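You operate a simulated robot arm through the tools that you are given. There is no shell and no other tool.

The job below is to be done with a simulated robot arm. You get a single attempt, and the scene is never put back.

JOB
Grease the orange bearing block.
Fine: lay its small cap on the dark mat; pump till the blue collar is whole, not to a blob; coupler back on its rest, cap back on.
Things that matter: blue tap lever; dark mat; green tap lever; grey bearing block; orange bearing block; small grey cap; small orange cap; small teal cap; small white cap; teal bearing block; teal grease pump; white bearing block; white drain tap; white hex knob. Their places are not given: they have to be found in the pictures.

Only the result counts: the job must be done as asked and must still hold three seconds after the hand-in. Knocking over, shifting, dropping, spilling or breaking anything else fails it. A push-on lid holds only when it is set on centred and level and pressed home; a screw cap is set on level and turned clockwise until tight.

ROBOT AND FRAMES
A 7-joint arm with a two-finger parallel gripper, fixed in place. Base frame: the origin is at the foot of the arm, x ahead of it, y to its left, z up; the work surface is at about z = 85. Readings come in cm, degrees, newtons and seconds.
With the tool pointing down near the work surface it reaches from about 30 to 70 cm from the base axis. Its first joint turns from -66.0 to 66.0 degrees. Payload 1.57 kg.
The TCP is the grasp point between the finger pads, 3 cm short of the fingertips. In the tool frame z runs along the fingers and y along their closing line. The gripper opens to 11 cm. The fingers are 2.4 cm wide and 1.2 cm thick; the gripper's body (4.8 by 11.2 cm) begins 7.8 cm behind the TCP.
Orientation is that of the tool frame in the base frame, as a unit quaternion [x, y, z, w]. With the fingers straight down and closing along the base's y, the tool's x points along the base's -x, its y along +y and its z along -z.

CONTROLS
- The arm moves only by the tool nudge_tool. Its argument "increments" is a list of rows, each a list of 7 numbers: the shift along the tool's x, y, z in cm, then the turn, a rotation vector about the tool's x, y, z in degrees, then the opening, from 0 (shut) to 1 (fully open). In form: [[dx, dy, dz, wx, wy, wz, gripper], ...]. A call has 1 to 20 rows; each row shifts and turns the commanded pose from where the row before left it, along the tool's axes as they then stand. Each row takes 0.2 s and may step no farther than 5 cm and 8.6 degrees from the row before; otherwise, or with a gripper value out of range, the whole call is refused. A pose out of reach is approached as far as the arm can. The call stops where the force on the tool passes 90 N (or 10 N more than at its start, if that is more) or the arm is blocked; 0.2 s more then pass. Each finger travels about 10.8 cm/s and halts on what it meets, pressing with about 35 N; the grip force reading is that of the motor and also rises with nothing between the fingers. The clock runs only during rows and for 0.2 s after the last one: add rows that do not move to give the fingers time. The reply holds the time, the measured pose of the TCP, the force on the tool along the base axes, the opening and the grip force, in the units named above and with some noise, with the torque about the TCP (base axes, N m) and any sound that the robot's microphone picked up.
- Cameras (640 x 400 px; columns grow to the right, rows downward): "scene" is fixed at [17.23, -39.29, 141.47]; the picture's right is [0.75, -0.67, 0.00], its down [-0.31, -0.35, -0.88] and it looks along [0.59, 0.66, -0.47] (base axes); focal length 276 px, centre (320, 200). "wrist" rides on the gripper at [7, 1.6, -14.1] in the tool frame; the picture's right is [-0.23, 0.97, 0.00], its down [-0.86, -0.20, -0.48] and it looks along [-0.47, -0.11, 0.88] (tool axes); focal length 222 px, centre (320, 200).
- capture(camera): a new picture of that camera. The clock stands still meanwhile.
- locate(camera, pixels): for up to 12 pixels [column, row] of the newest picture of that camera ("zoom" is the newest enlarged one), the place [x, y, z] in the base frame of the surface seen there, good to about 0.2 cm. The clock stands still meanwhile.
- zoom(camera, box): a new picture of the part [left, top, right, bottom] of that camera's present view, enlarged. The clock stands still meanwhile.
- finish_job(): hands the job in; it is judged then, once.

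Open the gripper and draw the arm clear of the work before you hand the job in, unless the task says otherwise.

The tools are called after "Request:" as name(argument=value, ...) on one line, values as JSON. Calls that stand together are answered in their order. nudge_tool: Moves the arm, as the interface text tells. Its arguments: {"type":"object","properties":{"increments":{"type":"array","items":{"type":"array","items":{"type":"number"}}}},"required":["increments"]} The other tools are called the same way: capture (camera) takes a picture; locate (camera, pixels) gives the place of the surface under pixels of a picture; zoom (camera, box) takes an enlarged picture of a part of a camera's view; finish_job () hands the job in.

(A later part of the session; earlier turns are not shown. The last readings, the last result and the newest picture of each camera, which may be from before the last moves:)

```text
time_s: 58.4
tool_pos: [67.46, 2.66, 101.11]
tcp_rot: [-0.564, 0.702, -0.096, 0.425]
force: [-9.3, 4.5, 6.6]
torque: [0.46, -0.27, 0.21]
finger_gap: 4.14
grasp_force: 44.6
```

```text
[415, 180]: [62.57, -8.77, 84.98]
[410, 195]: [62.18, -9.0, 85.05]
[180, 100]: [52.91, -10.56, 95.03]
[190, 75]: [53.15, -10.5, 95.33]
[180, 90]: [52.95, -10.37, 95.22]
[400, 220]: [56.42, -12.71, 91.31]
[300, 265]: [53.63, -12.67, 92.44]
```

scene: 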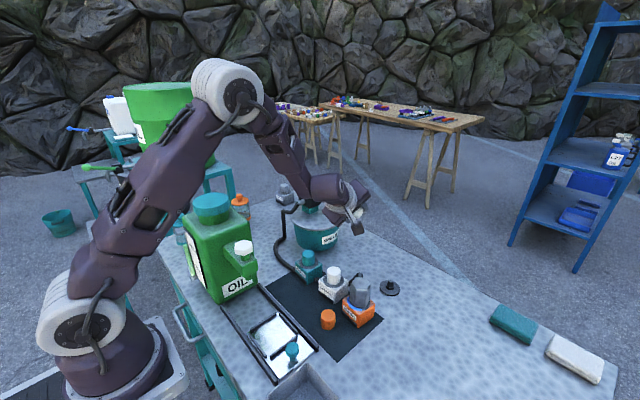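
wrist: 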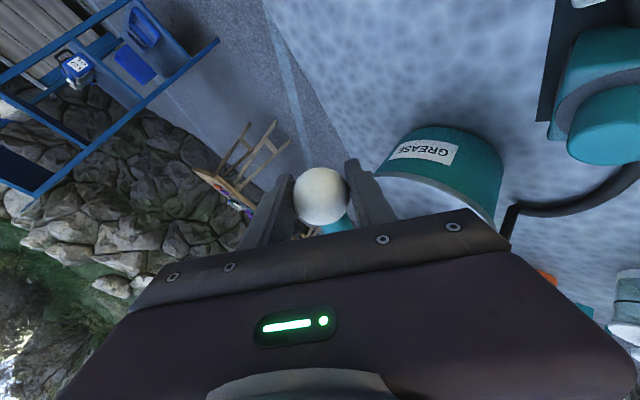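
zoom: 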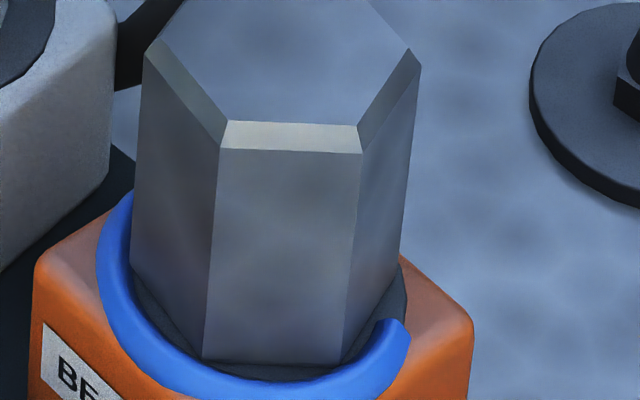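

I'll locate the arc's visible ends.

Request:
locate(camera="zoom", pixels=[[395, 335], [385, 325], [402, 345], [120, 210], [110, 240], [128, 200], [200, 370]])

```text
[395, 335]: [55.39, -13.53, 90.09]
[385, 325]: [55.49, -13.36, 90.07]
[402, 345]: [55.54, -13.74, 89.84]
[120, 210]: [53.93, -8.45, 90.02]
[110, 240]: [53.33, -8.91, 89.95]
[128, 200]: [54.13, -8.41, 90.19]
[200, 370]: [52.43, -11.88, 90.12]
```

The ring now spans roughly from hidden +y side to 291° (it ended at 239° before). I'll hold briefly to see whether it still grows.

Request:
nudge_tool(increments=[[0, 0, 0, 0, 0, 0, 0], [0, 0, 0, 0, 0, 0, 0], [0, 0, 0, 0, 0, 0, 0]])

Request:
zoom(camera="scene", box=[340, 280, 388, 310])

Request:
capture(camera="wrist")

```text
time_s: 59.2
tool_pos: [67.48, 2.66, 101.4]
tcp_rot: [-0.564, 0.701, -0.097, 0.425]
force: [-22.1, 8.8, 1.7]
torque: [-0.76, 0.45, -0.26]
finger_gap: 4.13
grasp_force: 45.2
```

```text
13.33 times, centred on (364, 295) of scene
```

zoom: 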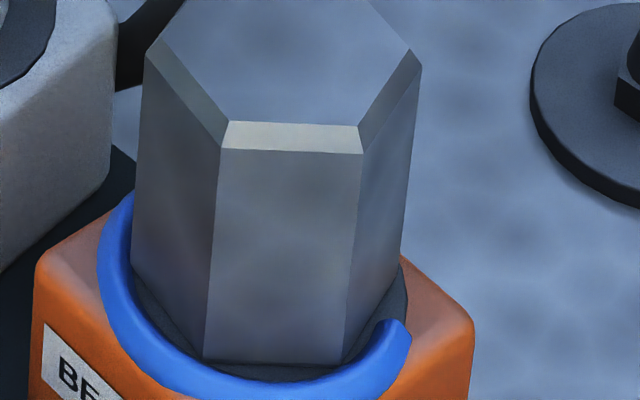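

```text
taken
```

wrist: 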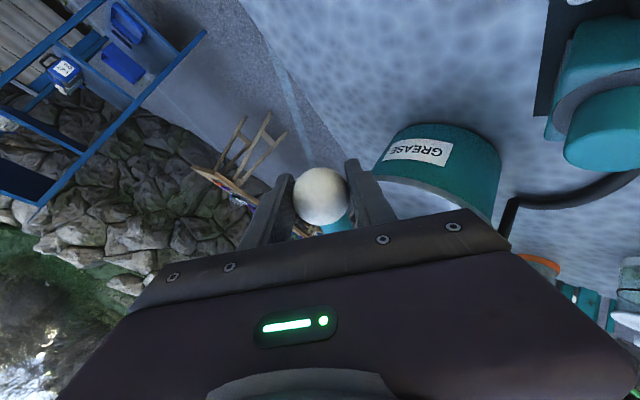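

The growth is one step per stroke. I'll now raise the lever back along the arc, relieving the small side force, and check after half the way.

Request:
nudge_tool(increments=[[-0.357, -0.442, -0.582, 0, 1.768, -1.768, 0], [-0.357, -0.512, -0.512, 0, 1.768, -1.768, 0], [-0.357, -0.512, -0.512, 0, 1.768, -1.768, 0], [-0.357, -0.512, -0.512, 0, 1.768, -1.768, 0]])

Request:
zoom(camera="scene", box=[340, 280, 388, 310])

```text
time_s: 60.2
tool_pos: [67.54, 2.72, 104.65]
tcp_rot: [-0.599, 0.689, -0.158, 0.377]
force: [-31.2, 9.0, 4.8]
torque: [0.37, -0.02, 0.37]
finger_gap: 4.13
grasp_force: 45.3
```

```text
13.33 times, centred on (364, 295) of scene
```

zoom: 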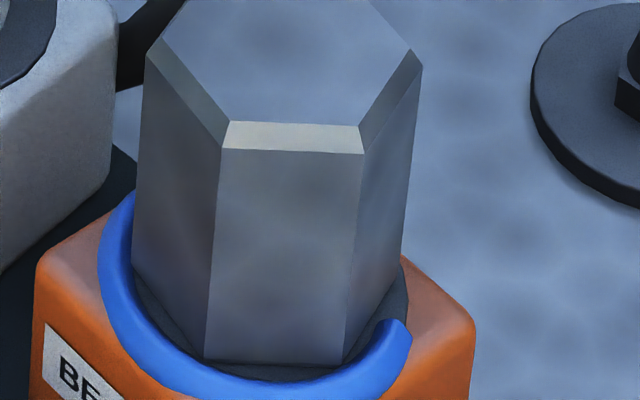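

The side force is now −31 N since I still carry some +x offset. I'll take that out and continue up.

Request:
nudge_tool(increments=[[-0.357, -0.417, -0.607, 0, 1.768, -1.768, 0], [-0.357, -0.512, -0.512, 0, 1.768, -1.768, 0], [-0.357, -0.512, -0.512, 0, 1.768, -1.768, 0]])

```text
time_s: 61.0
tool_pos: [67.46, 3.07, 107.05]
tcp_rot: [-0.622, 0.677, -0.204, 0.336]
force: [-25.2, 9.6, 3.9]
torque: [0.62, -0.08, 0.09]
finger_gap: 4.14
grasp_force: 45.0
```

I'll add a small correction (-0.1 cm in x, +0.1 in y) and finish raising the lever.

Request:
nudge_tool(increments=[[-0.1, 0.07, -0.07, 0, 0, 0, 0], [-0.357, -0.512, -0.512, 0, 1.768, -1.768, 0], [-0.357, -0.512, -0.512, 0, 1.768, -1.768, 0]])

```text
time_s: 61.8
tool_pos: [67.53, 3.38, 108.76]
tcp_rot: [-0.635, 0.668, -0.233, 0.31]
force: [5.5, -0.6, 2.4]
torque: [0.05, -0.2, 0.17]
finger_gap: 4.13
grasp_force: 44.9
```

Forces are back near zero. I'll bring the lever up to its starting height.

Request:
nudge_tool(increments=[[-0.357, -0.512, -0.512, 0, 1.768, -1.768, 0], [-0.357, -0.512, -0.512, 0, 1.6, -1.6, 0]])

Request:
zoom(camera="scene", box=[280, 150, 408, 230])

Request:
zoom(camera="scene", box=[340, 280, 388, 310])

```text
time_s: 62.4
tool_pos: [67.48, 3.89, 110.27]
tcp_rot: [-0.647, 0.659, -0.26, 0.282]
force: [7.8, -12.6, 10.0]
torque: [0.67, -0.26, 0.59]
finger_gap: 4.15
grasp_force: 45.4
```

```text
5.00 times, centred on (344, 190) of scene
```

zoom: 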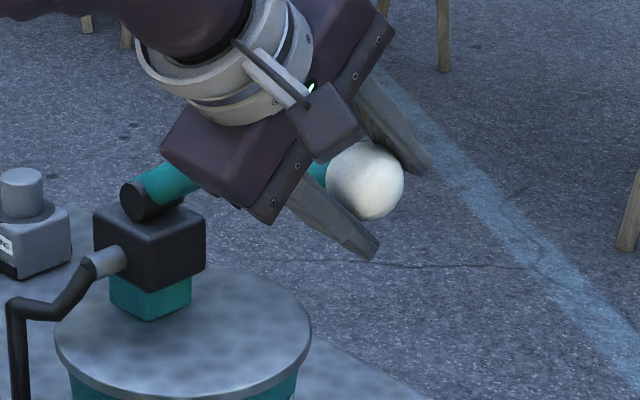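

```text
13.33 times, centred on (364, 295) of scene
```

zoom: 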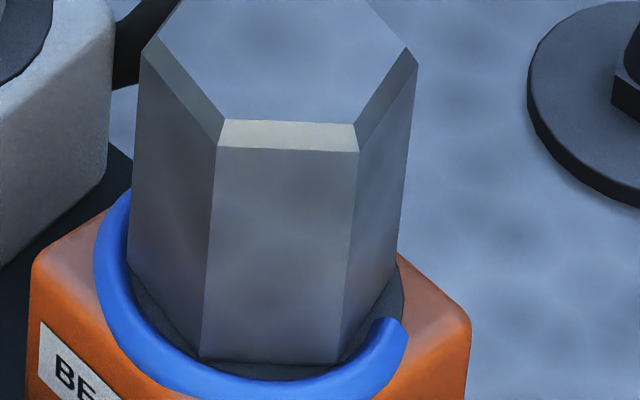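

The lever is almost at its top. I'll raise it the last bit to its start angle so the next stroke is complete.

Request:
nudge_tool(increments=[[-0.25, -0.28, -0.28, 0, 1.2, -1.2, 0], [0, 0, 0, 0, 0, 0, 0]])

```text
time_s: 63.0
tool_pos: [67.45, 4.23, 110.63]
tcp_rot: [-0.651, 0.655, -0.27, 0.272]
force: [17.6, -23.0, 15.6]
torque: [1.02, -0.17, 0.18]
finger_gap: 4.13
grasp_force: 44.8
```

I'll relax these forces with a small shift (up 0.15, back 0.1 in y), matching the original grip position.

Request:
nudge_tool(increments=[[0.1, -0.16, -0.05, 0, 0, 0, 0], [0, 0, 0, 0, 0, 0, 0]])

```text
time_s: 63.6
tool_pos: [67.42, 3.97, 110.62]
tcp_rot: [-0.652, 0.655, -0.27, 0.27]
force: [19.7, -17.8, 8.3]
torque: [-0.06, 0.07, -0.67]
finger_gap: 4.12
grasp_force: 44.7
```

The forces are modest. I'll start the second down-stroke.

Request:
nudge_tool(increments=[[0.325, 0.49, 0.555, 0, -1.768, 1.768, 0], [0.325, 0.5225, 0.5225, 0, -1.768, 1.768, 0], [0.325, 0.5225, 0.5225, 0, -1.768, 1.768, 0], [0.325, 0.5225, 0.5225, 0, -1.768, 1.768, 0]])

```text
time_s: 64.6
tool_pos: [67.46, 3.23, 107.52]
tcp_rot: [-0.626, 0.675, -0.211, 0.328]
force: [12.6, -14.3, 1.6]
torque: [-0.87, 0.29, -0.46]
finger_gap: 4.12
grasp_force: 45.3
```

Going smoothly. I'll continue down with small corrections.

Request:
nudge_tool(increments=[[0.38, 0.49, 0.555, 0, -1.768, 1.768, 0], [0.325, 0.5225, 0.5225, 0, -1.768, 1.768, 0], [0.325, 0.5225, 0.5225, 0, -1.768, 1.768, 0], [0.325, 0.5225, 0.5225, 0, -1.768, 1.768, 0]])

Request:
zoom(camera="scene", box=[320, 265, 400, 325])

```text
time_s: 65.6
tool_pos: [67.35, 2.62, 104.5]
tcp_rot: [-0.595, 0.691, -0.15, 0.381]
force: [-4.1, -8.7, 1.1]
torque: [-0.63, 0.07, -0.02]
finger_gap: 4.13
grasp_force: 44.8
```

```text
6.67 times, centred on (360, 295) of scene
```

zoom: 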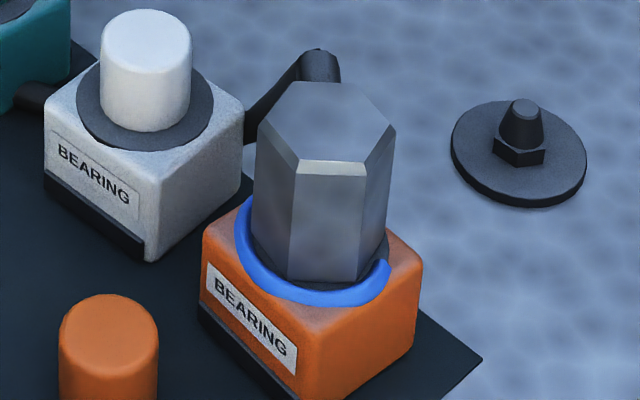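

The collar is still partial with a gap at right (385,265), so this stroke is needed. I'll complete it.

Request:
nudge_tool(increments=[[0.325, 0.51, 0.535, 0, -1.768, 1.768, 0], [0.325, 0.49, 0.555, 0, -1.768, 1.768, 0], [0.325, 0.49, 0.555, 0, -1.768, 1.768, 0]])

Request:
zoom(camera="scene", box=[320, 265, 400, 325])

```text
time_s: 66.4
tool_pos: [67.38, 2.64, 102.05]
tcp_rot: [-0.569, 0.7, -0.105, 0.419]
force: [-40.7, -9.5, -0.3]
torque: [-0.78, 0.09, 0.23]
finger_gap: 4.11
grasp_force: 45.0
```

```text
6.67 times, centred on (360, 295) of scene
```

zoom: 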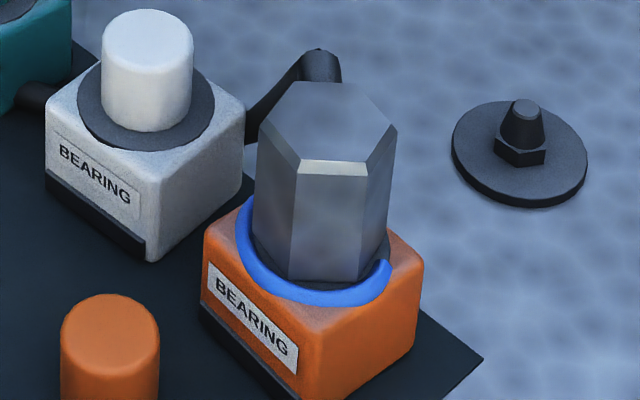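

The side force is −41 N, so I'll take back 0.12 cm in x, then continue the last bit.

Request:
nudge_tool(increments=[[0, 0.085, -0.085, 0, 0, 0, 0], [0.325, 0.5225, 0.5225, 0, -1.768, 1.768, 0]])

Request:
zoom(camera="scene", box=[320, 265, 400, 325])

```text
time_s: 67.0
tool_pos: [67.55, 2.92, 101.24]
tcp_rot: [-0.56, 0.701, -0.091, 0.431]
force: [-28.0, -5.2, 1.5]
torque: [-0.67, 0.56, -0.64]
finger_gap: 4.12
grasp_force: 45.3
```

```text
6.67 times, centred on (360, 295) of scene
```

zoom: 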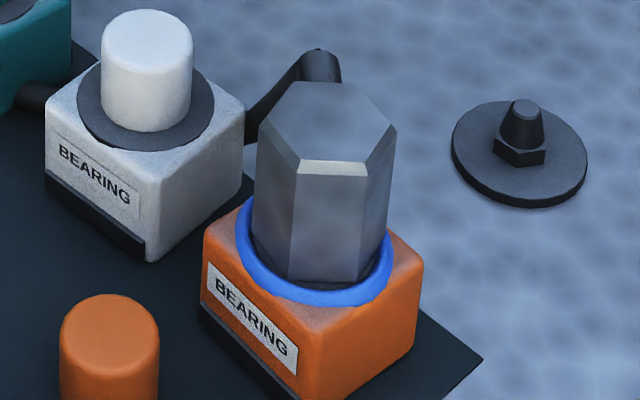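

The ring now runs behind the coupler on the right side too. I'll raise the lever to the top again, then inspect the far side with the wrist camera.

Request:
nudge_tool(increments=[[-0.357, -0.442, -0.582, 0, 1.768, -1.768, 0], [-0.357, -0.512, -0.512, 0, 1.768, -1.768, 0], [-0.357, -0.512, -0.512, 0, 1.768, -1.768, 0], [-0.357, -0.512, -0.512, 0, 1.768, -1.768, 0]])

```text
time_s: 68.0
tool_pos: [67.52, 2.69, 104.81]
tcp_rot: [-0.595, 0.69, -0.152, 0.383]
force: [8.1, -1.3, 3.1]
torque: [-0.09, -0.12, 0.24]
finger_gap: 4.13
grasp_force: 45.0
```

Forces are near zero. I'll continue raising the lever.

Request:
nudge_tool(increments=[[-0.357, -0.512, -0.512, 0, 1.768, -1.768, 0], [-0.357, -0.512, -0.512, 0, 1.768, -1.768, 0], [-0.357, -0.512, -0.512, 0, 1.768, -1.768, 0], [-0.357, -0.512, -0.512, 0, 1.768, -1.768, 0]])

```text
time_s: 69.0
tool_pos: [67.52, 3.05, 107.72]
tcp_rot: [-0.626, 0.675, -0.212, 0.328]
force: [13.5, -8.3, 9.7]
torque: [1.04, -0.2, 0.25]
finger_gap: 4.14
grasp_force: 44.8
```

I'll continue to the top.

Request:
nudge_tool(increments=[[-0.357, -0.512, -0.512, 0, 1.768, -1.768, 0], [-0.34, -0.52, -0.52, 0, 1.768, -1.768, 0], [-0.34, -0.52, -0.52, 0, 1.6, -1.6, 0]])

```text
time_s: 69.8
tool_pos: [67.37, 3.99, 109.93]
tcp_rot: [-0.646, 0.66, -0.254, 0.286]
force: [21.3, -11.6, 3.1]
torque: [-0.4, 0.19, -0.78]
finger_gap: 4.12
grasp_force: 45.2
```

I'll raise the last bit, then open the fingers and draw back along the tool axis.

Request:
nudge_tool(increments=[[-0.22, -0.4, -0.35, 0, 1.4, -1.4, 0], [0, 0, 0, 0, 0, 0, 0]])

Request:
nudge_tool(increments=[[0, 0, 0, 0, 0, 0, 0.45], [0, 0, 0, 0, 0, 0, 0.65], [0, 0, 0, 0, 0, 0, 0.65], [0, 0, -1.5, 0, 0, 0, 0.65], [0, 0, -2, 0, 0, 0, 0.65], [0, 0, -3, 0, 0, 0, 0.65], [0, 0, 0, 0, 0, 0, 0.65]])

Request:
capture(camera="scene")

Request:
capture(camera="wrist")

```text
time_s: 70.4
tool_pos: [67.44, 4.12, 110.51]
tcp_rot: [-0.652, 0.656, -0.264, 0.275]
force: [14.5, -12.3, 4.4]
torque: [-0.43, 0.21, -0.46]
finger_gap: 4.1
grasp_force: 45.2
```

```text
time_s: 72.0
tool_pos: [62.94, 4.12, 115.15]
tcp_rot: [-0.651, 0.655, -0.264, 0.277]
force: [-0.1, 0.4, 0.1]
torque: [-0.02, -0.02, -0.01]
finger_gap: 7.15
grasp_force: 0.1
```

```text
taken
```

scene: 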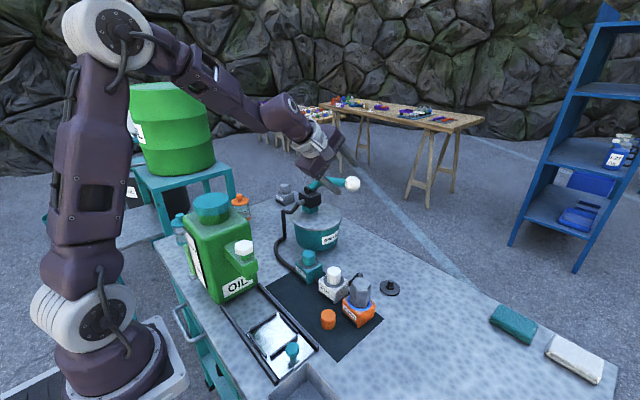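

```text
taken
```

wrist: 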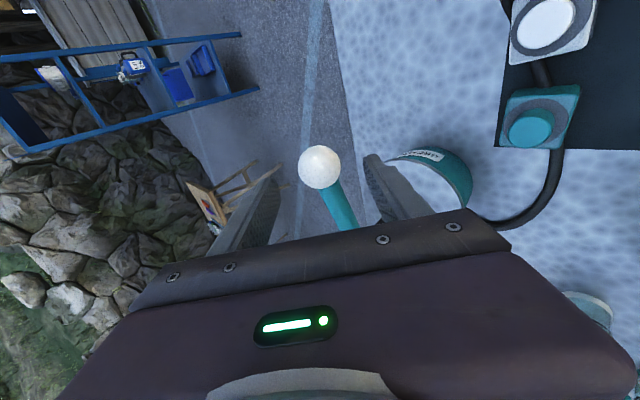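

The lever stays up at its starting place. I'll move away from it, then go vertical over a spot where the wrist camera can see the coupler from the +x side.

Request:
nudge_tool(increments=[[2.7, 0, 0, 0, 0.735, -0.735, 0.6], [2.7, 0, 0, 0, 0, 0, 0.6], [2.7, 0, 0, 0, 0, 0, 0.6], [0, 2.6, 1.65, -7.5, 0, 0, 0.6], [0, 2.6, 1.65, -7.5, 0, 0, 0.6], [0, 2.0, 2.4, -7.5, 0, 0, 0.6], [0, 0, 0, -7.5, 0, 0, 0.6], [0, 0, 0, -7.5, 0, 0, 0.6], [0, 0, 0, -7.5, 0, 0, 0.6], [0, 0, 0, 0, 0, 0, 0.6]])

Request:
capture(camera="wrist")

```text
time_s: 74.2
tool_pos: [60.69, -4.04, 105.93]
tcp_rot: [0.707, -0.707, -0.001, 0.001]
force: [1.2, -0.4, 0.2]
torque: [0.01, 0.01, 0.0]
finger_gap: 6.58
grasp_force: 0.0
```

```text
taken
```

wrist: 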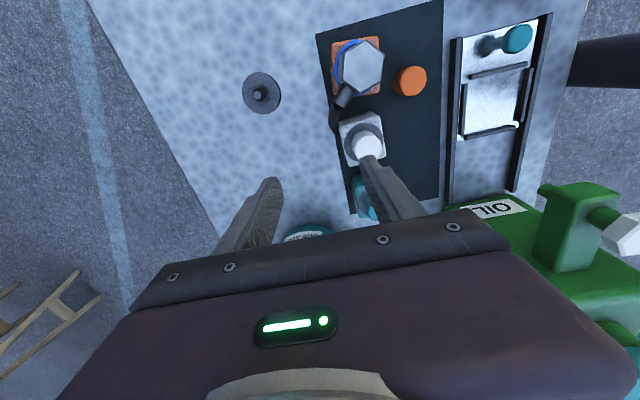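

The coupler is at (362,65) in the wrist view, seen from its +x side. I'll zoom in on the collar.

Request:
zoom(camera="wrist", box=[310, 30, 406, 90])

Request:
zoom(camera="scene", box=[340, 275, 388, 305])

```text
6.67 times, centred on (358, 60) of wrist
```

zoom: 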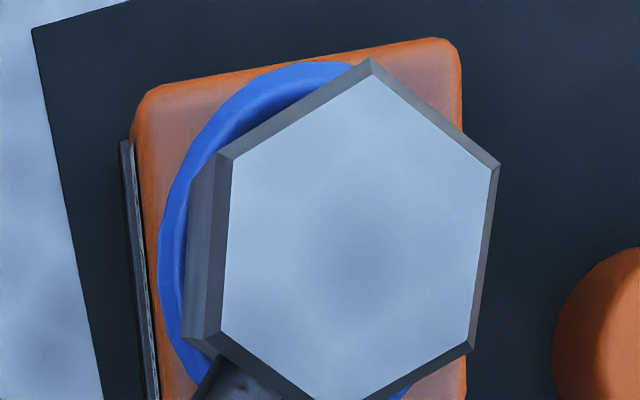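

```text
13.33 times, centred on (364, 290) of scene
```

zoom: 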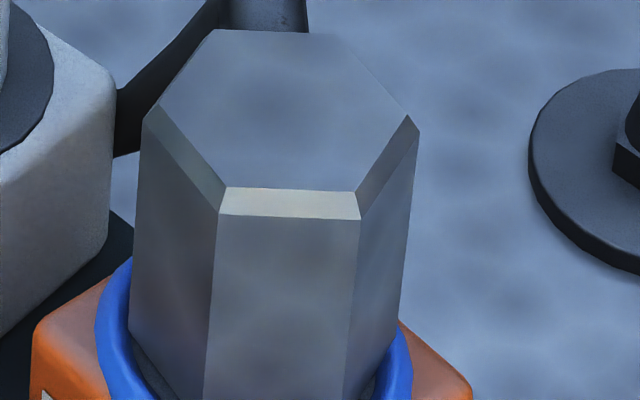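

The collar is continuous along the whole +x side, and the scene view shows the rest, so it looks whole. I'll turn back to the coupler grip angle and go above it.

Request:
nudge_tool(increments=[[0, 0, 0, 0, 0, 7.5, 0.6], [0, 0, 0, 0, 0, 7.5, 0.6], [0, 0, 0, 0, 0, 7.5, 0.6], [0, 0, 0, 0, 0, 7.5, 0.6], [0, 0, 0, 0, 0, 7.5, 0.6], [0, 0, 0, 0, 0, 7.5, 0.6], [0, 0, 0, 0, 0, 7.5, 0.6], [0, 0, 0, 0, 0, 7.5, 0.6], [0, 0, 0, 0, 0, 7.5, 0.6], [0, 0, 0, 0, 0, 7.5, 0.6], [2.6, -1.72, 0, 0, 0, 0, 0.6], [2.6, -1.72, 0, 0, 0, 0, 0.6], [2.56, -1.72, 0, 0, 0, 0, 0.6], [0, 0, 0, 0, 0, 0, 0.6]])

Request:
capture(camera="wrist")

Request:
zoom(camera="scene", box=[310, 230, 422, 300])

```text
time_s: 77.2
tool_pos: [54.29, -11.17, 106.14]
tcp_rot: [-0.13, 0.992, 0.0, 0.0]
force: [0.4, -0.6, 0.0]
torque: [0.02, -0.01, -0.05]
finger_gap: 6.62
grasp_force: 0.2
```

```text
taken
```

wrist: 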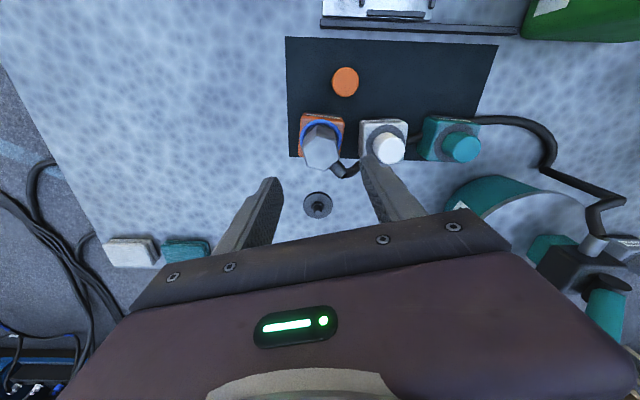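

```text
5.71 times, centred on (366, 265) of scene
```

zoom: 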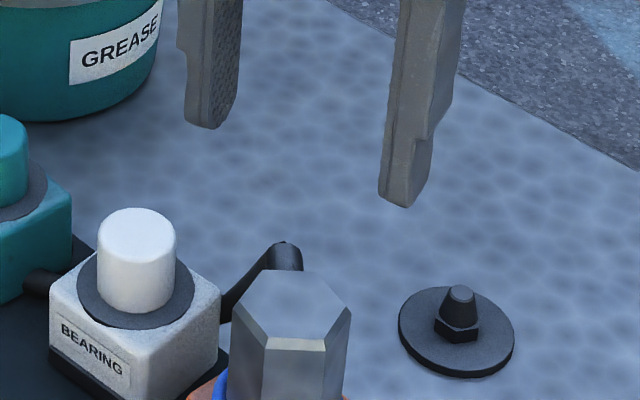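

I'm above the coupler. I'll fine-centre, descend to z≈93.8 and close on it as before.

Request:
nudge_tool(increments=[[-0.22, 0.07, 3, 0, 0, 0, 0.6], [0, 0, 3, 0, 0, 0, 0.6], [0, 0, 3, 0, 0, 0, 0.6], [0, 0, 2, 0, 0, 0, 0.6], [0, 0, 1.2, 0, 0, 0, 0.6], [0, 0, 0, 0, 0, 0, 0.6]])

Request:
zoom(camera="wrist", box=[220, 90, 420, 215])

Request:
zoom(camera="scene", box=[310, 250, 406, 310])

```text
time_s: 78.6
tool_pos: [54.54, -10.82, 93.83]
tcp_rot: [-0.13, 0.992, -0.001, 0.0]
force: [-0.8, -0.6, -0.4]
torque: [0.0, -0.04, 0.0]
finger_gap: 6.61
grasp_force: 0.0
```

```text
3.20 times, centred on (320, 152) of wrist
```

zoom: 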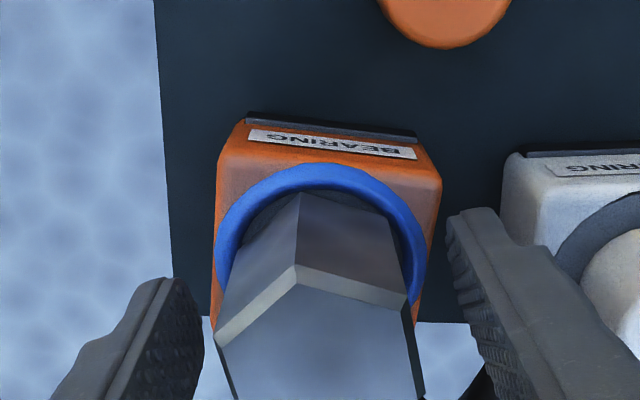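

```text
6.67 times, centred on (358, 280) of scene
```

zoom: 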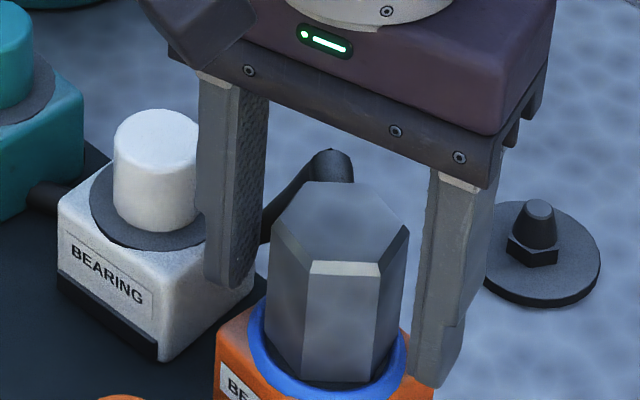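

The fingers straddle the coupler; I'll shift 0.1 cm toward -y and close.

Request:
nudge_tool(increments=[[0, -0.1, 0, 0, 0, 0, 0.6], [0, 0, 0, 0, 0, 0, 0.46], [0, 0, 0, 0, 0, 0, 0.4], [0, 0, 0, 0, 0, 0, 0], [0, 0, 0, 0, 0, 0, 0], [0, 0, 0, 0, 0, 0, 0]])

Request:
nudge_tool(increments=[[0, 0, -0.1, 0, 0, 0, 0], [0, 0, -0.1, 0, 0, 0, 0], [0, 0, -0.2, 0, 0, 0, 0], [0, 0, -0.2, 0, 0, 0, 0], [0, 0, -0.2, 0, 0, 0, 0], [0, 0, -0.2, 0, 0, 0, 0]])

Request:
zoom(camera="scene", box=[310, 250, 406, 310])

```text
time_s: 80.0
tool_pos: [54.48, -11.05, 93.89]
tcp_rot: [-0.13, 0.991, 0.0, 0.001]
force: [0.5, 0.0, 0.5]
torque: [-0.06, -0.02, 0.0]
finger_gap: 4.05
grasp_force: 35.2
```

```text
time_s: 81.4
tool_pos: [54.68, -11.09, 94.99]
tcp_rot: [-0.131, 0.991, 0.001, 0.0]
force: [-1.2, 0.0, -0.9]
torque: [0.01, 0.02, 0.0]
finger_gap: 4.08
grasp_force: 35.3
```

```text
6.67 times, centred on (358, 280) of scene
```

zoom: 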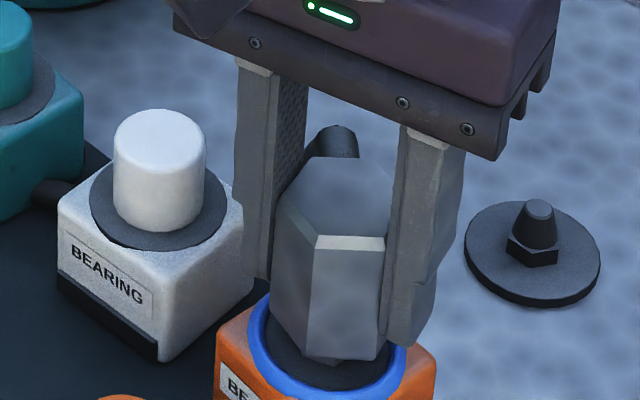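

The coupler is lifting with the grip. I'll raise it to z≈99 and inspect the collar.

Request:
nudge_tool(increments=[[0, 0, -0.4, 0, 0, 0, 0], [0, 0, -0.5, 0, 0, 0, 0], [0, 0, -0.6, 0, 0, 0, 0], [0, 0, -0.7, 0, 0, 0, 0], [0, 0, -0.8, 0, 0, 0, 0], [0, 0, -0.8, 0, 0, 0, 0], [0, 0, -0.5, 0, 0, 0, 0]])

Request:
zoom(camera="scene", box=[320, 250, 416, 310])

Request:
zoom(camera="scene", box=[340, 280, 388, 310])

```text
time_s: 83.0
tool_pos: [54.69, -11.12, 99.22]
tcp_rot: [-0.13, 0.992, 0.0, 0.0]
force: [0.6, 1.1, -1.4]
torque: [0.01, 0.0, -0.01]
finger_gap: 4.08
grasp_force: 35.1
```

```text
6.67 times, centred on (368, 280) of scene
```

zoom: 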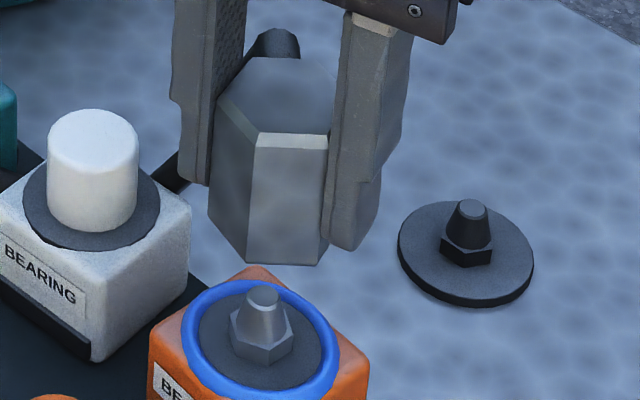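

```text
13.33 times, centred on (364, 295) of scene
```

zoom: 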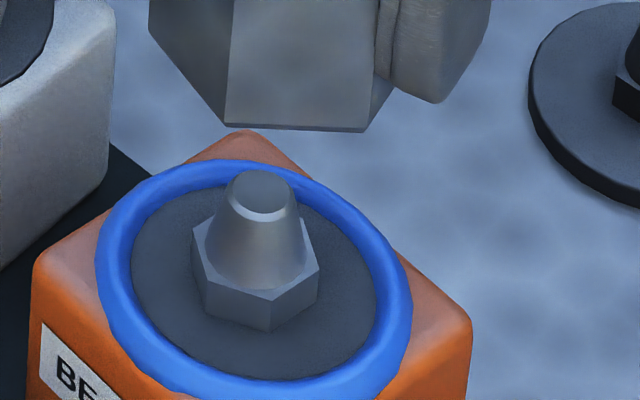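

The blue collar is a complete, even ring. I'll carry the coupler back to the rest at (67.5,-11.15), turning it back by -45° on the way.

Request:
nudge_tool(increments=[[-1.0, -0.27, 0, 0, 0, 0, 0], [-1.6, -0.44, 0, 0, 0, 0, 0], [-1.6, -0.44, 0, 0, 0, 0, 0], [-1.6, -0.44, 0, 0, 0, 0, 0], [-1.6, -0.44, 0, 0, 0, 0, 0], [-1.6, -0.44, 0, 0, 0, 0, 0], [-1.6, -0.44, 0, 0, 0, 0, 0], [-1.2, -0.33, 0, 0, 0, 0, 0], [-0.62, -0.17, 0, 0, 0, 0, 0], [0, 0, 0, 0, 0, -7.5, 0], [0, 0, 0, 0, 0, -7.5, 0], [0, 0, 0, 0, 0, -7.5, 0], [0, 0, 0, 0, 0, -7.5, 0], [0, 0, 0, 0, 0, -7.5, 0], [0, 0, 0, 0, 0, -7.5, 0], [0, 0, 0, 0, 0, 0, 0]])

Request:
capture(camera="scene")

Request:
zoom(camera="wrist", box=[264, 110, 376, 180])

Request:
zoom(camera="scene", box=[342, 225, 438, 305])

```text
time_s: 86.4
tool_pos: [67.48, -11.06, 99.11]
tcp_rot: [-0.501, 0.865, 0.0, 0.0]
force: [0.4, 0.3, -1.4]
torque: [-0.01, -0.02, -0.01]
finger_gap: 4.04
grasp_force: 34.9
```

```text
taken
```

scene: 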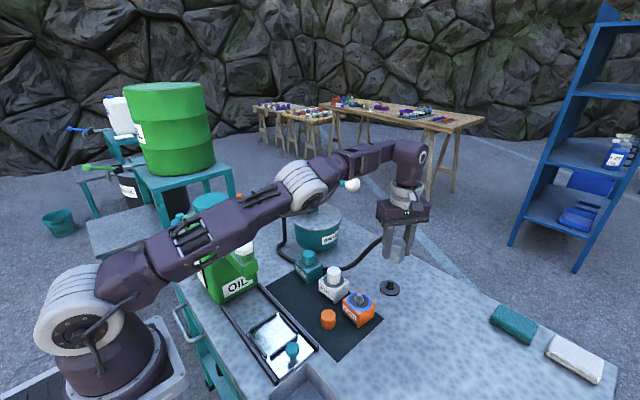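

```text
5.71 times, centred on (320, 145) of wrist
```

zoom: 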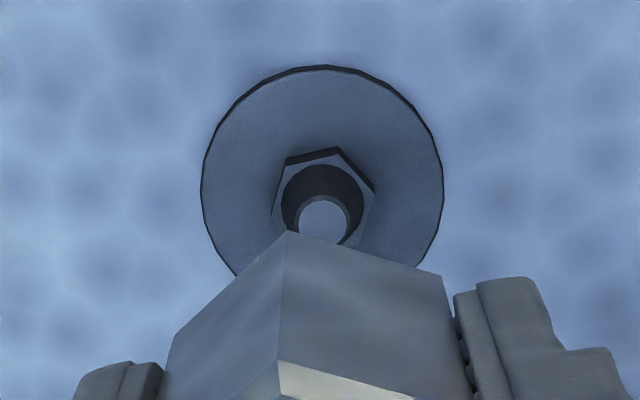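

```text
5.00 times, centred on (390, 265) of scene
```

zoom: 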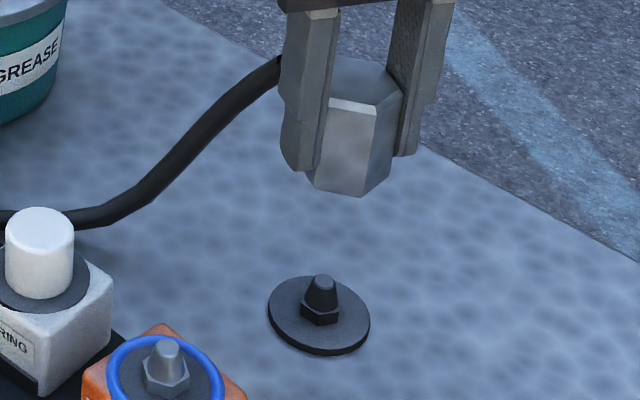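

The view nearly matches the picture taken right after lift-off, with the peg shifted by about 0.1 cm. I'll correct by +0.1 in tool x and lower to just above the peg.

Request:
nudge_tool(increments=[[0.1, 0, 1, 0, 0, 0, 0], [0, 0, 1.3, 0, 0, 0, 0], [0, 0, 1.3, 0, 0, 0, 0], [0, 0, 1.3, 0, 0, 0, 0], [0, 0, 1.0, 0, 0, 0, 0], [0, 0, 0.6, 0, 0, 0, 0], [0, 0, 0, 0, 0, 0, 0]])

Request:
zoom(camera="scene", box=[350, 240, 430, 300])

```text
time_s: 88.0
tool_pos: [67.39, -11.12, 92.7]
tcp_rot: [-0.5, 0.866, -0.001, 0.0]
force: [-0.1, 0.7, 0.0]
torque: [0.01, 0.03, -0.02]
finger_gap: 4.05
grasp_force: 34.9
```

```text
6.67 times, centred on (390, 270) of scene
```

zoom: 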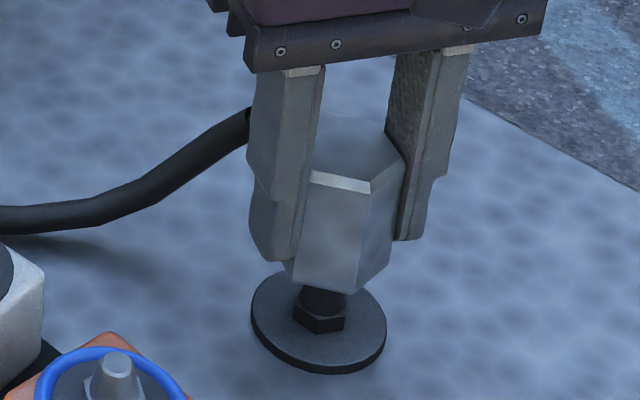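

Alignment agrees with the lift-off view to about 0.1 cm. I'll lower onto the peg in small steps.

Request:
nudge_tool(increments=[[0, 0.05, 0.25, 0, 0, 0, 0], [0, 0, 0.25, 0, 0, 0, 0], [0, 0, 0.25, 0, 0, 0, 0], [0, 0, 0.25, 0, 0, 0, 0], [0, 0, 0.25, 0, 0, 0, 0]])

Request:
nudge_tool(increments=[[0, 0, 0.25, 0, 0, 0, 0], [0, 0, 0.25, 0, 0, 0, 0], [0, 0, 0.25, 0, 0, 0, 0], [0, 0, 0.2, 0, 0, 0, 0], [0, 0, 0.2, 0, 0, 0, 0], [0, 0, 0.2, 0, 0, 0, 0]])

Request:
zoom(camera="scene", box=[350, 240, 430, 300])

```text
time_s: 89.2
tool_pos: [67.55, -11.04, 91.46]
tcp_rot: [-0.5, 0.866, 0.0, 0.0]
force: [-0.5, -0.2, -0.2]
torque: [-0.03, 0.02, -0.01]
finger_gap: 4.05
grasp_force: 35.2
```

```text
time_s: 90.6
tool_pos: [67.41, -11.07, 89.98]
tcp_rot: [-0.5, 0.866, 0.0, 0.0]
force: [-0.1, -0.6, -1.9]
torque: [0.04, 0.01, 0.0]
finger_gap: 4.04
grasp_force: 35.2
```

```text
6.67 times, centred on (390, 270) of scene
```

zoom: 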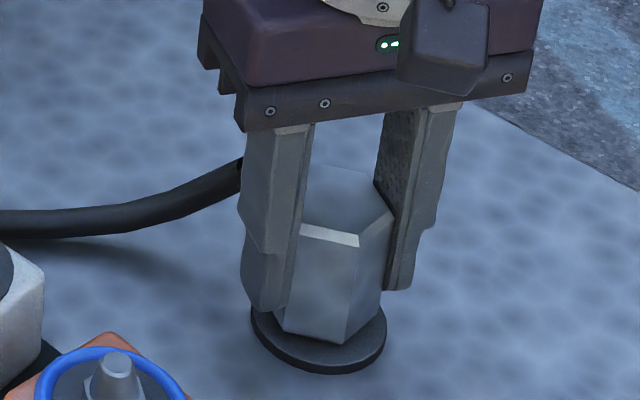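

The coupler slides over the peg without resistance. About 0.5 cm remains, so I'll seat it in fine steps.

Request:
nudge_tool(increments=[[0, 0, 0.15, 0, 0, 0, 0], [0, 0, 0.15, 0, 0, 0, 0], [0, 0, 0.1, 0, 0, 0, 0]])

Request:
nudge_tool(increments=[[0, 0, 0.07, 0, 0, 0, 0], [0, 0, 0.07, 0, 0, 0, 0]])

```text
time_s: 91.4
tool_pos: [67.33, -11.15, 89.62]
tcp_rot: [-0.5, 0.866, 0.0, -0.001]
force: [-0.8, 0.2, -1.3]
torque: [0.01, 0.02, 0.0]
finger_gap: 4.05
grasp_force: 34.4
```

```text
time_s: 92.0
tool_pos: [67.46, -11.12, 89.56]
tcp_rot: [-0.499, 0.866, 0.0, 0.0]
force: [-0.3, 0.5, 2.2]
torque: [0.08, 0.01, -0.02]
finger_gap: 4.05
grasp_force: 34.7
```

First contact is felt (Fz rises to +2). I'll press another 0.06 cm to confirm the seat.

Request:
nudge_tool(increments=[[0, 0, 0.06, 0, 0, 0, 0], [0, 0, 0, 0, 0, 0, 0]])

Request:
zoom(camera="scene", box=[350, 240, 430, 300])

```text
time_s: 92.6
tool_pos: [67.37, -11.06, 89.56]
tcp_rot: [-0.5, 0.866, -0.001, 0.0]
force: [-0.8, -1.3, 11.4]
torque: [0.12, 0.22, 0.01]
finger_gap: 4.05
grasp_force: 34.7
```

```text
6.67 times, centred on (390, 270) of scene
```

zoom: 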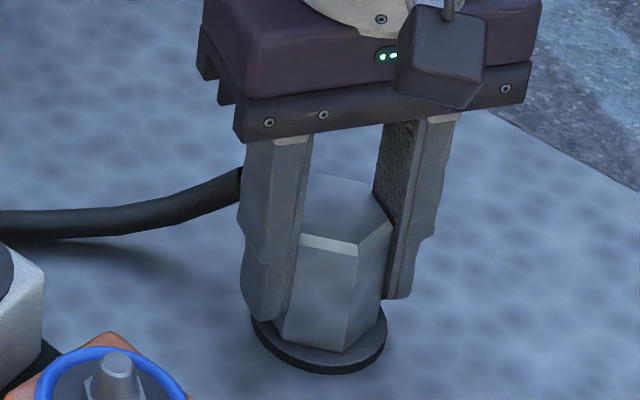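

It is seated (11 N upward, z 89.5). I'll open the fingers gradually and rise clear.

Request:
nudge_tool(increments=[[0, 0, -0.02, 0, 0, 0, 0.4], [0, 0, 0, 0, 0, 0, 0.5], [0, 0, 0, 0, 0, 0, 0.6], [0, 0, 0, 0, 0, 0, 0.6], [0, 0, -1, 0, 0, 0, 0.6], [0, 0, -2, 0, 0, 0, 0.6], [0, 0, -3, 0, 0, 0, 0.6], [0, 0, -3, 0, 0, 0, 0.6], [0, 0, -2, 0, 0, 0, 0.6], [0, 0, 0, 0, 0, 0, 0.6]])

Request:
zoom(camera="scene", box=[330, 240, 430, 310])

Request:
capture(camera="wrist")

```text
time_s: 94.8
tool_pos: [67.26, -11.09, 100.76]
tcp_rot: [-0.499, 0.866, -0.001, 0.0]
force: [-0.8, -0.1, -0.8]
torque: [0.0, -0.02, 0.01]
finger_gap: 6.61
grasp_force: 0.0
```

```text
5.71 times, centred on (380, 275) of scene
```

zoom: 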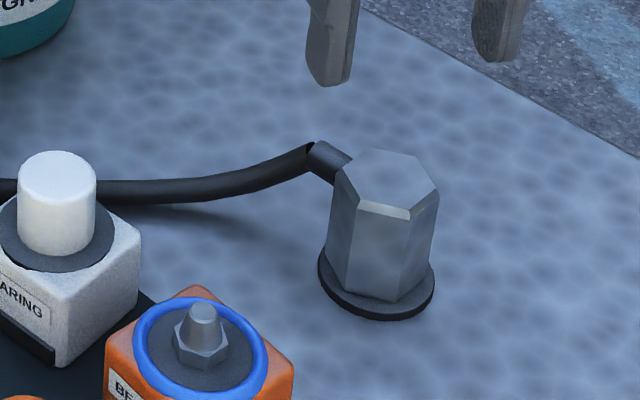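

```text
taken
```

wrist: 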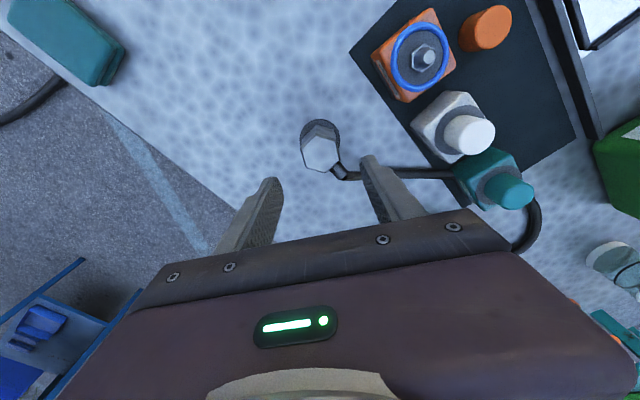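

The coupler is back on its rest, upright. I'll check its top height, then turn the tool back to its original angle and go above the orange cap.

Request:
locate(camera="zoom", pixels=[[395, 178], [365, 170], [425, 185], [395, 155], [395, 205]])

Request:
nudge_tool(increments=[[0, 0, -1, 0, 0, 7.5, 0.6], [0, 0, 0, 0, 0, 7.5, 0.6], [0, 0, 0, 0, 0, 7.5, 0.6], [0, 0, 0, 0, 0, 7.5, 0.6], [0, 0, 0, 0, 0, 7.5, 0.6], [0, 0, 0, 0, 0, 7.5, 0.6], [0, 0, 0, 0, 0, 7.5, 0.6], [0, 0, 0, 0, 0, 7.5, 0.6], [3.3, 0.5, 0, 0, 0, 0, 0.6], [3.3, 0.5, 0, 0, 0, 0, 0.6], [3.3, 0.5, 0, 0, 0, 0, 0.6], [3.3, 0.5, 0, 0, 0, 0, 0.6], [3.3, 0.5, 0, 0, 0, 0, 0.6], [3.2, 0.5, 0, 0, 0, 0, 0.6], [0, 0, 0, 0, 0, 0, 0.6]])

Request:
capture(camera="wrist")

Request:
zoom(camera="wrist", box=[260, 100, 372, 170])

```text
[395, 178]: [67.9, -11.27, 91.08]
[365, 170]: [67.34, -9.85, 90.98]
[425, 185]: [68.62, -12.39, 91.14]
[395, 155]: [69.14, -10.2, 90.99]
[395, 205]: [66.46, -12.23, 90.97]
```

```text
time_s: 98.0
tool_pos: [67.43, -11.13, 101.43]
tcp_rot: [0.0, 1.0, 0.0, 0.0]
force: [-0.6, 0.8, 0.3]
torque: [0.01, -0.02, 0.02]
finger_gap: 6.59
grasp_force: 0.1
out of reach, approached as far as the arm can: row 9, 10, 11, 12, 13, 14
```

```text
taken
```

wrist: 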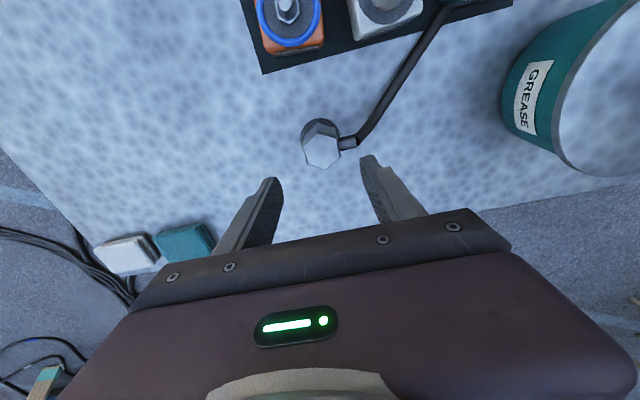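

```text
5.71 times, centred on (316, 135) of wrist
```

zoom: 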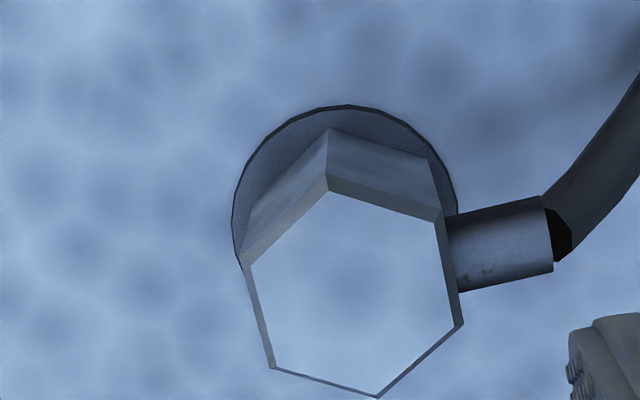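

The arm stayed over the coupler (seated top at 91.05, level), probably stuck at full extension. I'll lower slightly and step back toward the base in smaller moves.

Request:
nudge_tool(increments=[[0.5, 0, 0.8, 0, 0, 0, 0.6], [1, 0, 0.8, 0, 0, 0, 0.6], [1.5, 0, 0, 0, 0, 0, 0.6]])

```text
time_s: 98.8
tool_pos: [64.27, -11.07, 99.67]
tcp_rot: [0.001, 1.0, 0.0, 0.001]
force: [-1.0, 0.3, -1.0]
torque: [0.0, -0.01, 0.01]
finger_gap: 6.6
grasp_force: 0.0
```

It moves normally again. I'll go on to above the orange cap on the mat.

Request:
nudge_tool(increments=[[2.8, 0.5, -0.3, 0, 0, 0, 0.6], [2.8, 0.5, 0, 0, 0, 0, 0.6], [2.8, 0.5, 0, 0, 0, 0, 0.6], [2.8, 0.5, 0, 0, 0, 0, 0.6], [2.8, 0.5, 0, 0, 0, 0, 0.6], [2.6, 0.5, 0, 0, 0, 0, 0.6], [0, 0, 0, 0, 0, 0, 0.6]])

Request:
capture(camera="wrist")

Request:
zoom(camera="wrist", box=[260, 100, 372, 170])

```text
time_s: 100.4
tool_pos: [47.78, -8.05, 100.09]
tcp_rot: [0.0, 1.0, 0.0, 0.0]
force: [-0.9, -0.8, -0.1]
torque: [-0.02, -0.03, 0.01]
finger_gap: 6.58
grasp_force: 0.0
```

```text
taken
```

wrist: 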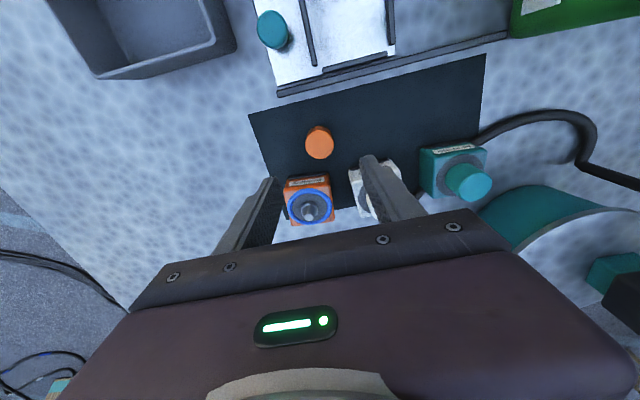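

```text
5.71 times, centred on (316, 135) of wrist
```

zoom: 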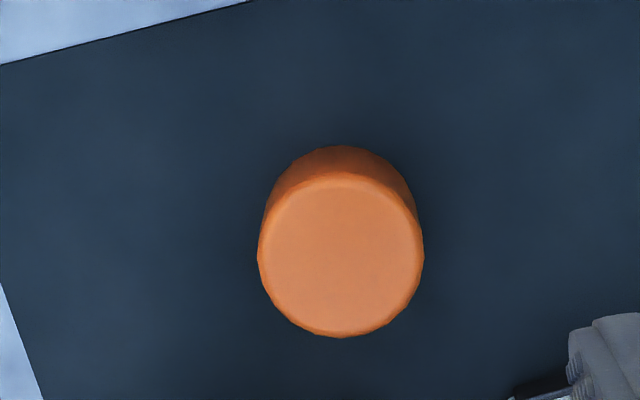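

I'll locate the cap's top edges to centre the grip.

Request:
locate(camera="zoom", pixels=[[341, 255], [265, 255], [416, 255], [341, 185], [341, 325], [341, 160]])

```text
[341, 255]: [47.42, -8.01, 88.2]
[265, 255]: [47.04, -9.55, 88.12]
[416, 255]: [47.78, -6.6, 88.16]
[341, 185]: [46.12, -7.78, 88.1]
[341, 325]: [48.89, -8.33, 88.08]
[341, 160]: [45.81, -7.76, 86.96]
```

The cap's centre is (47.45,-8.05) and its top is 88.15. I'll grip it slightly higher than before (fingertips ≈2.5 cm below its top), so the fingers later stay clear of the grease ring.

Request:
nudge_tool(increments=[[0.33, 0, 2.5, 0, 0, 0, 0.6], [0, 0, 3, 0, 0, 0, 0.6], [0, 0, 3, 0, 0, 0, 0.6], [0, 0, 2, 0, 0, 0, 0.6], [0, 0, 0.9, 0, 0, 0, 0.6], [0, 0, 0, 0, 0, 0, 0.6]])

Request:
zoom(camera="scene", box=[280, 270, 392, 340])

Request:
zoom(camera="wrist", box=[240, 100, 400, 200])

```text
time_s: 101.8
tool_pos: [47.36, -8.15, 88.62]
tcp_rot: [0.0, 1.0, 0.0, 0.0]
force: [0.7, -0.1, -0.8]
torque: [0.01, 0.02, 0.02]
finger_gap: 6.56
grasp_force: 0.1
```

```text
5.71 times, centred on (336, 305) of scene
```

zoom: 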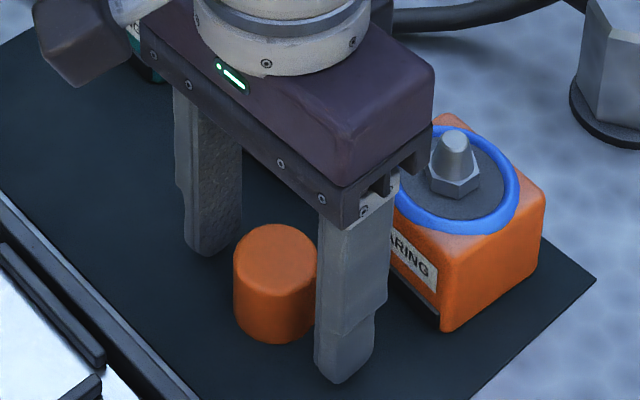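

```text
4.00 times, centred on (320, 150) of wrist
```

zoom: 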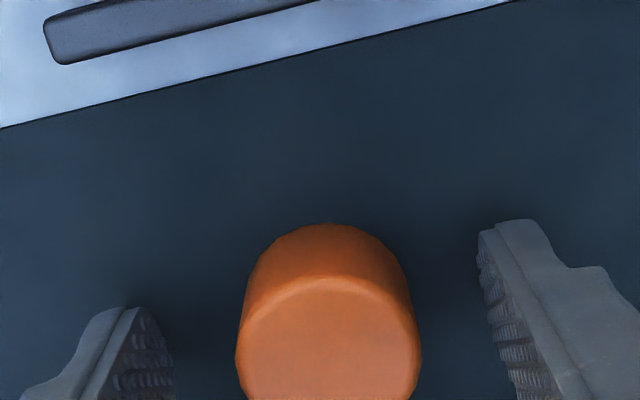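

The cap stands midway between the fingers. I'll close on it and lift slowly.

Request:
nudge_tool(increments=[[0, 0, 0, 0, 0, 0, 0.45], [0, 0, 0, 0, 0, 0, 0.37], [0, 0, 0, 0, 0, 0, 0], [0, 0, 0, 0, 0, 0, 0], [0, 0, 0, 0, 0, 0, 0], [0, 0, -0.1, 0, 0, 0, 0], [0, 0, -0.2, 0, 0, 0, 0], [0, 0, -0.3, 0, 0, 0, 0], [0, 0, -0.4, 0, 0, 0, 0], [0, 0, -0.5, 0, 0, 0, 0], [0, 0, 0, 0, 0, 0, 0]])

Request:
zoom(camera="scene", box=[280, 270, 392, 340])

Request:
zoom(camera="wrist", box=[240, 100, 400, 200])

```text
time_s: 104.2
tool_pos: [47.33, -8.28, 90.23]
tcp_rot: [0.001, 1.0, 0.0, 0.0]
force: [0.4, -0.7, 0.8]
torque: [-0.02, 0.0, -0.02]
finger_gap: 3.38
grasp_force: 35.1
```

```text
5.71 times, centred on (336, 305) of scene
```

zoom: 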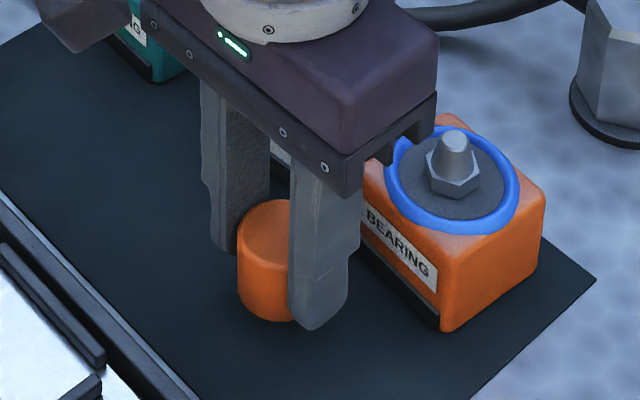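

```text
4.00 times, centred on (320, 150) of wrist
```

zoom: 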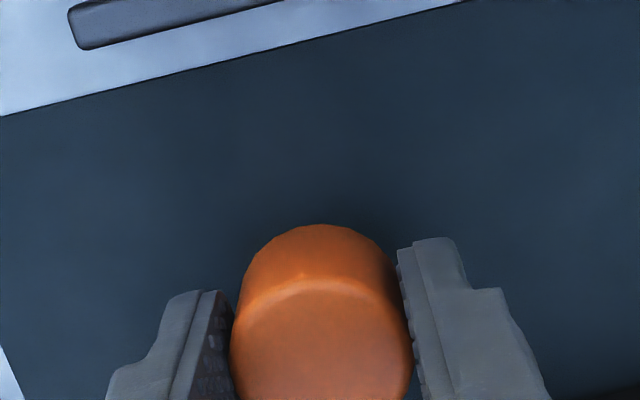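

The cap is gripped (gap 3.38) and off the mat, level. I'll lift slowly to z≈98 before moving sideways.

Request:
nudge_tool(increments=[[0, 0, -0.5, 0, 0, 0, 0], [0, 0, -0.6, 0, 0, 0, 0], [0, 0, -0.7, 0, 0, 0, 0], [0, 0, -0.8, 0, 0, 0, 0], [0, 0, -0.8, 0, 0, 0, 0], [0, 0, -0.8, 0, 0, 0, 0], [0, 0, -0.8, 0, 0, 0, 0], [0, 0, -0.8, 0, 0, 0, 0], [0, 0, -0.8, 0, 0, 0, 0], [0, 0, -0.7, 0, 0, 0, 0], [0, 0, -0.5, 0, 0, 0, 0], [0, 0, 0, 0, 0, 0, 0]])

Request:
zoom(camera="wrist", box=[240, 100, 400, 200])

```text
time_s: 106.8
tool_pos: [47.24, -7.98, 97.92]
tcp_rot: [0.0, 1.0, 0.0, -0.001]
force: [-0.2, -0.3, 0.6]
torque: [-0.01, -0.02, -0.02]
finger_gap: 3.39
grasp_force: 35.0
```

```text
4.00 times, centred on (320, 150) of wrist
```

zoom: 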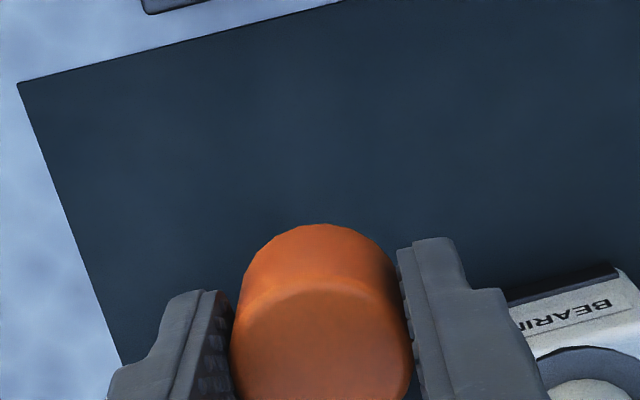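

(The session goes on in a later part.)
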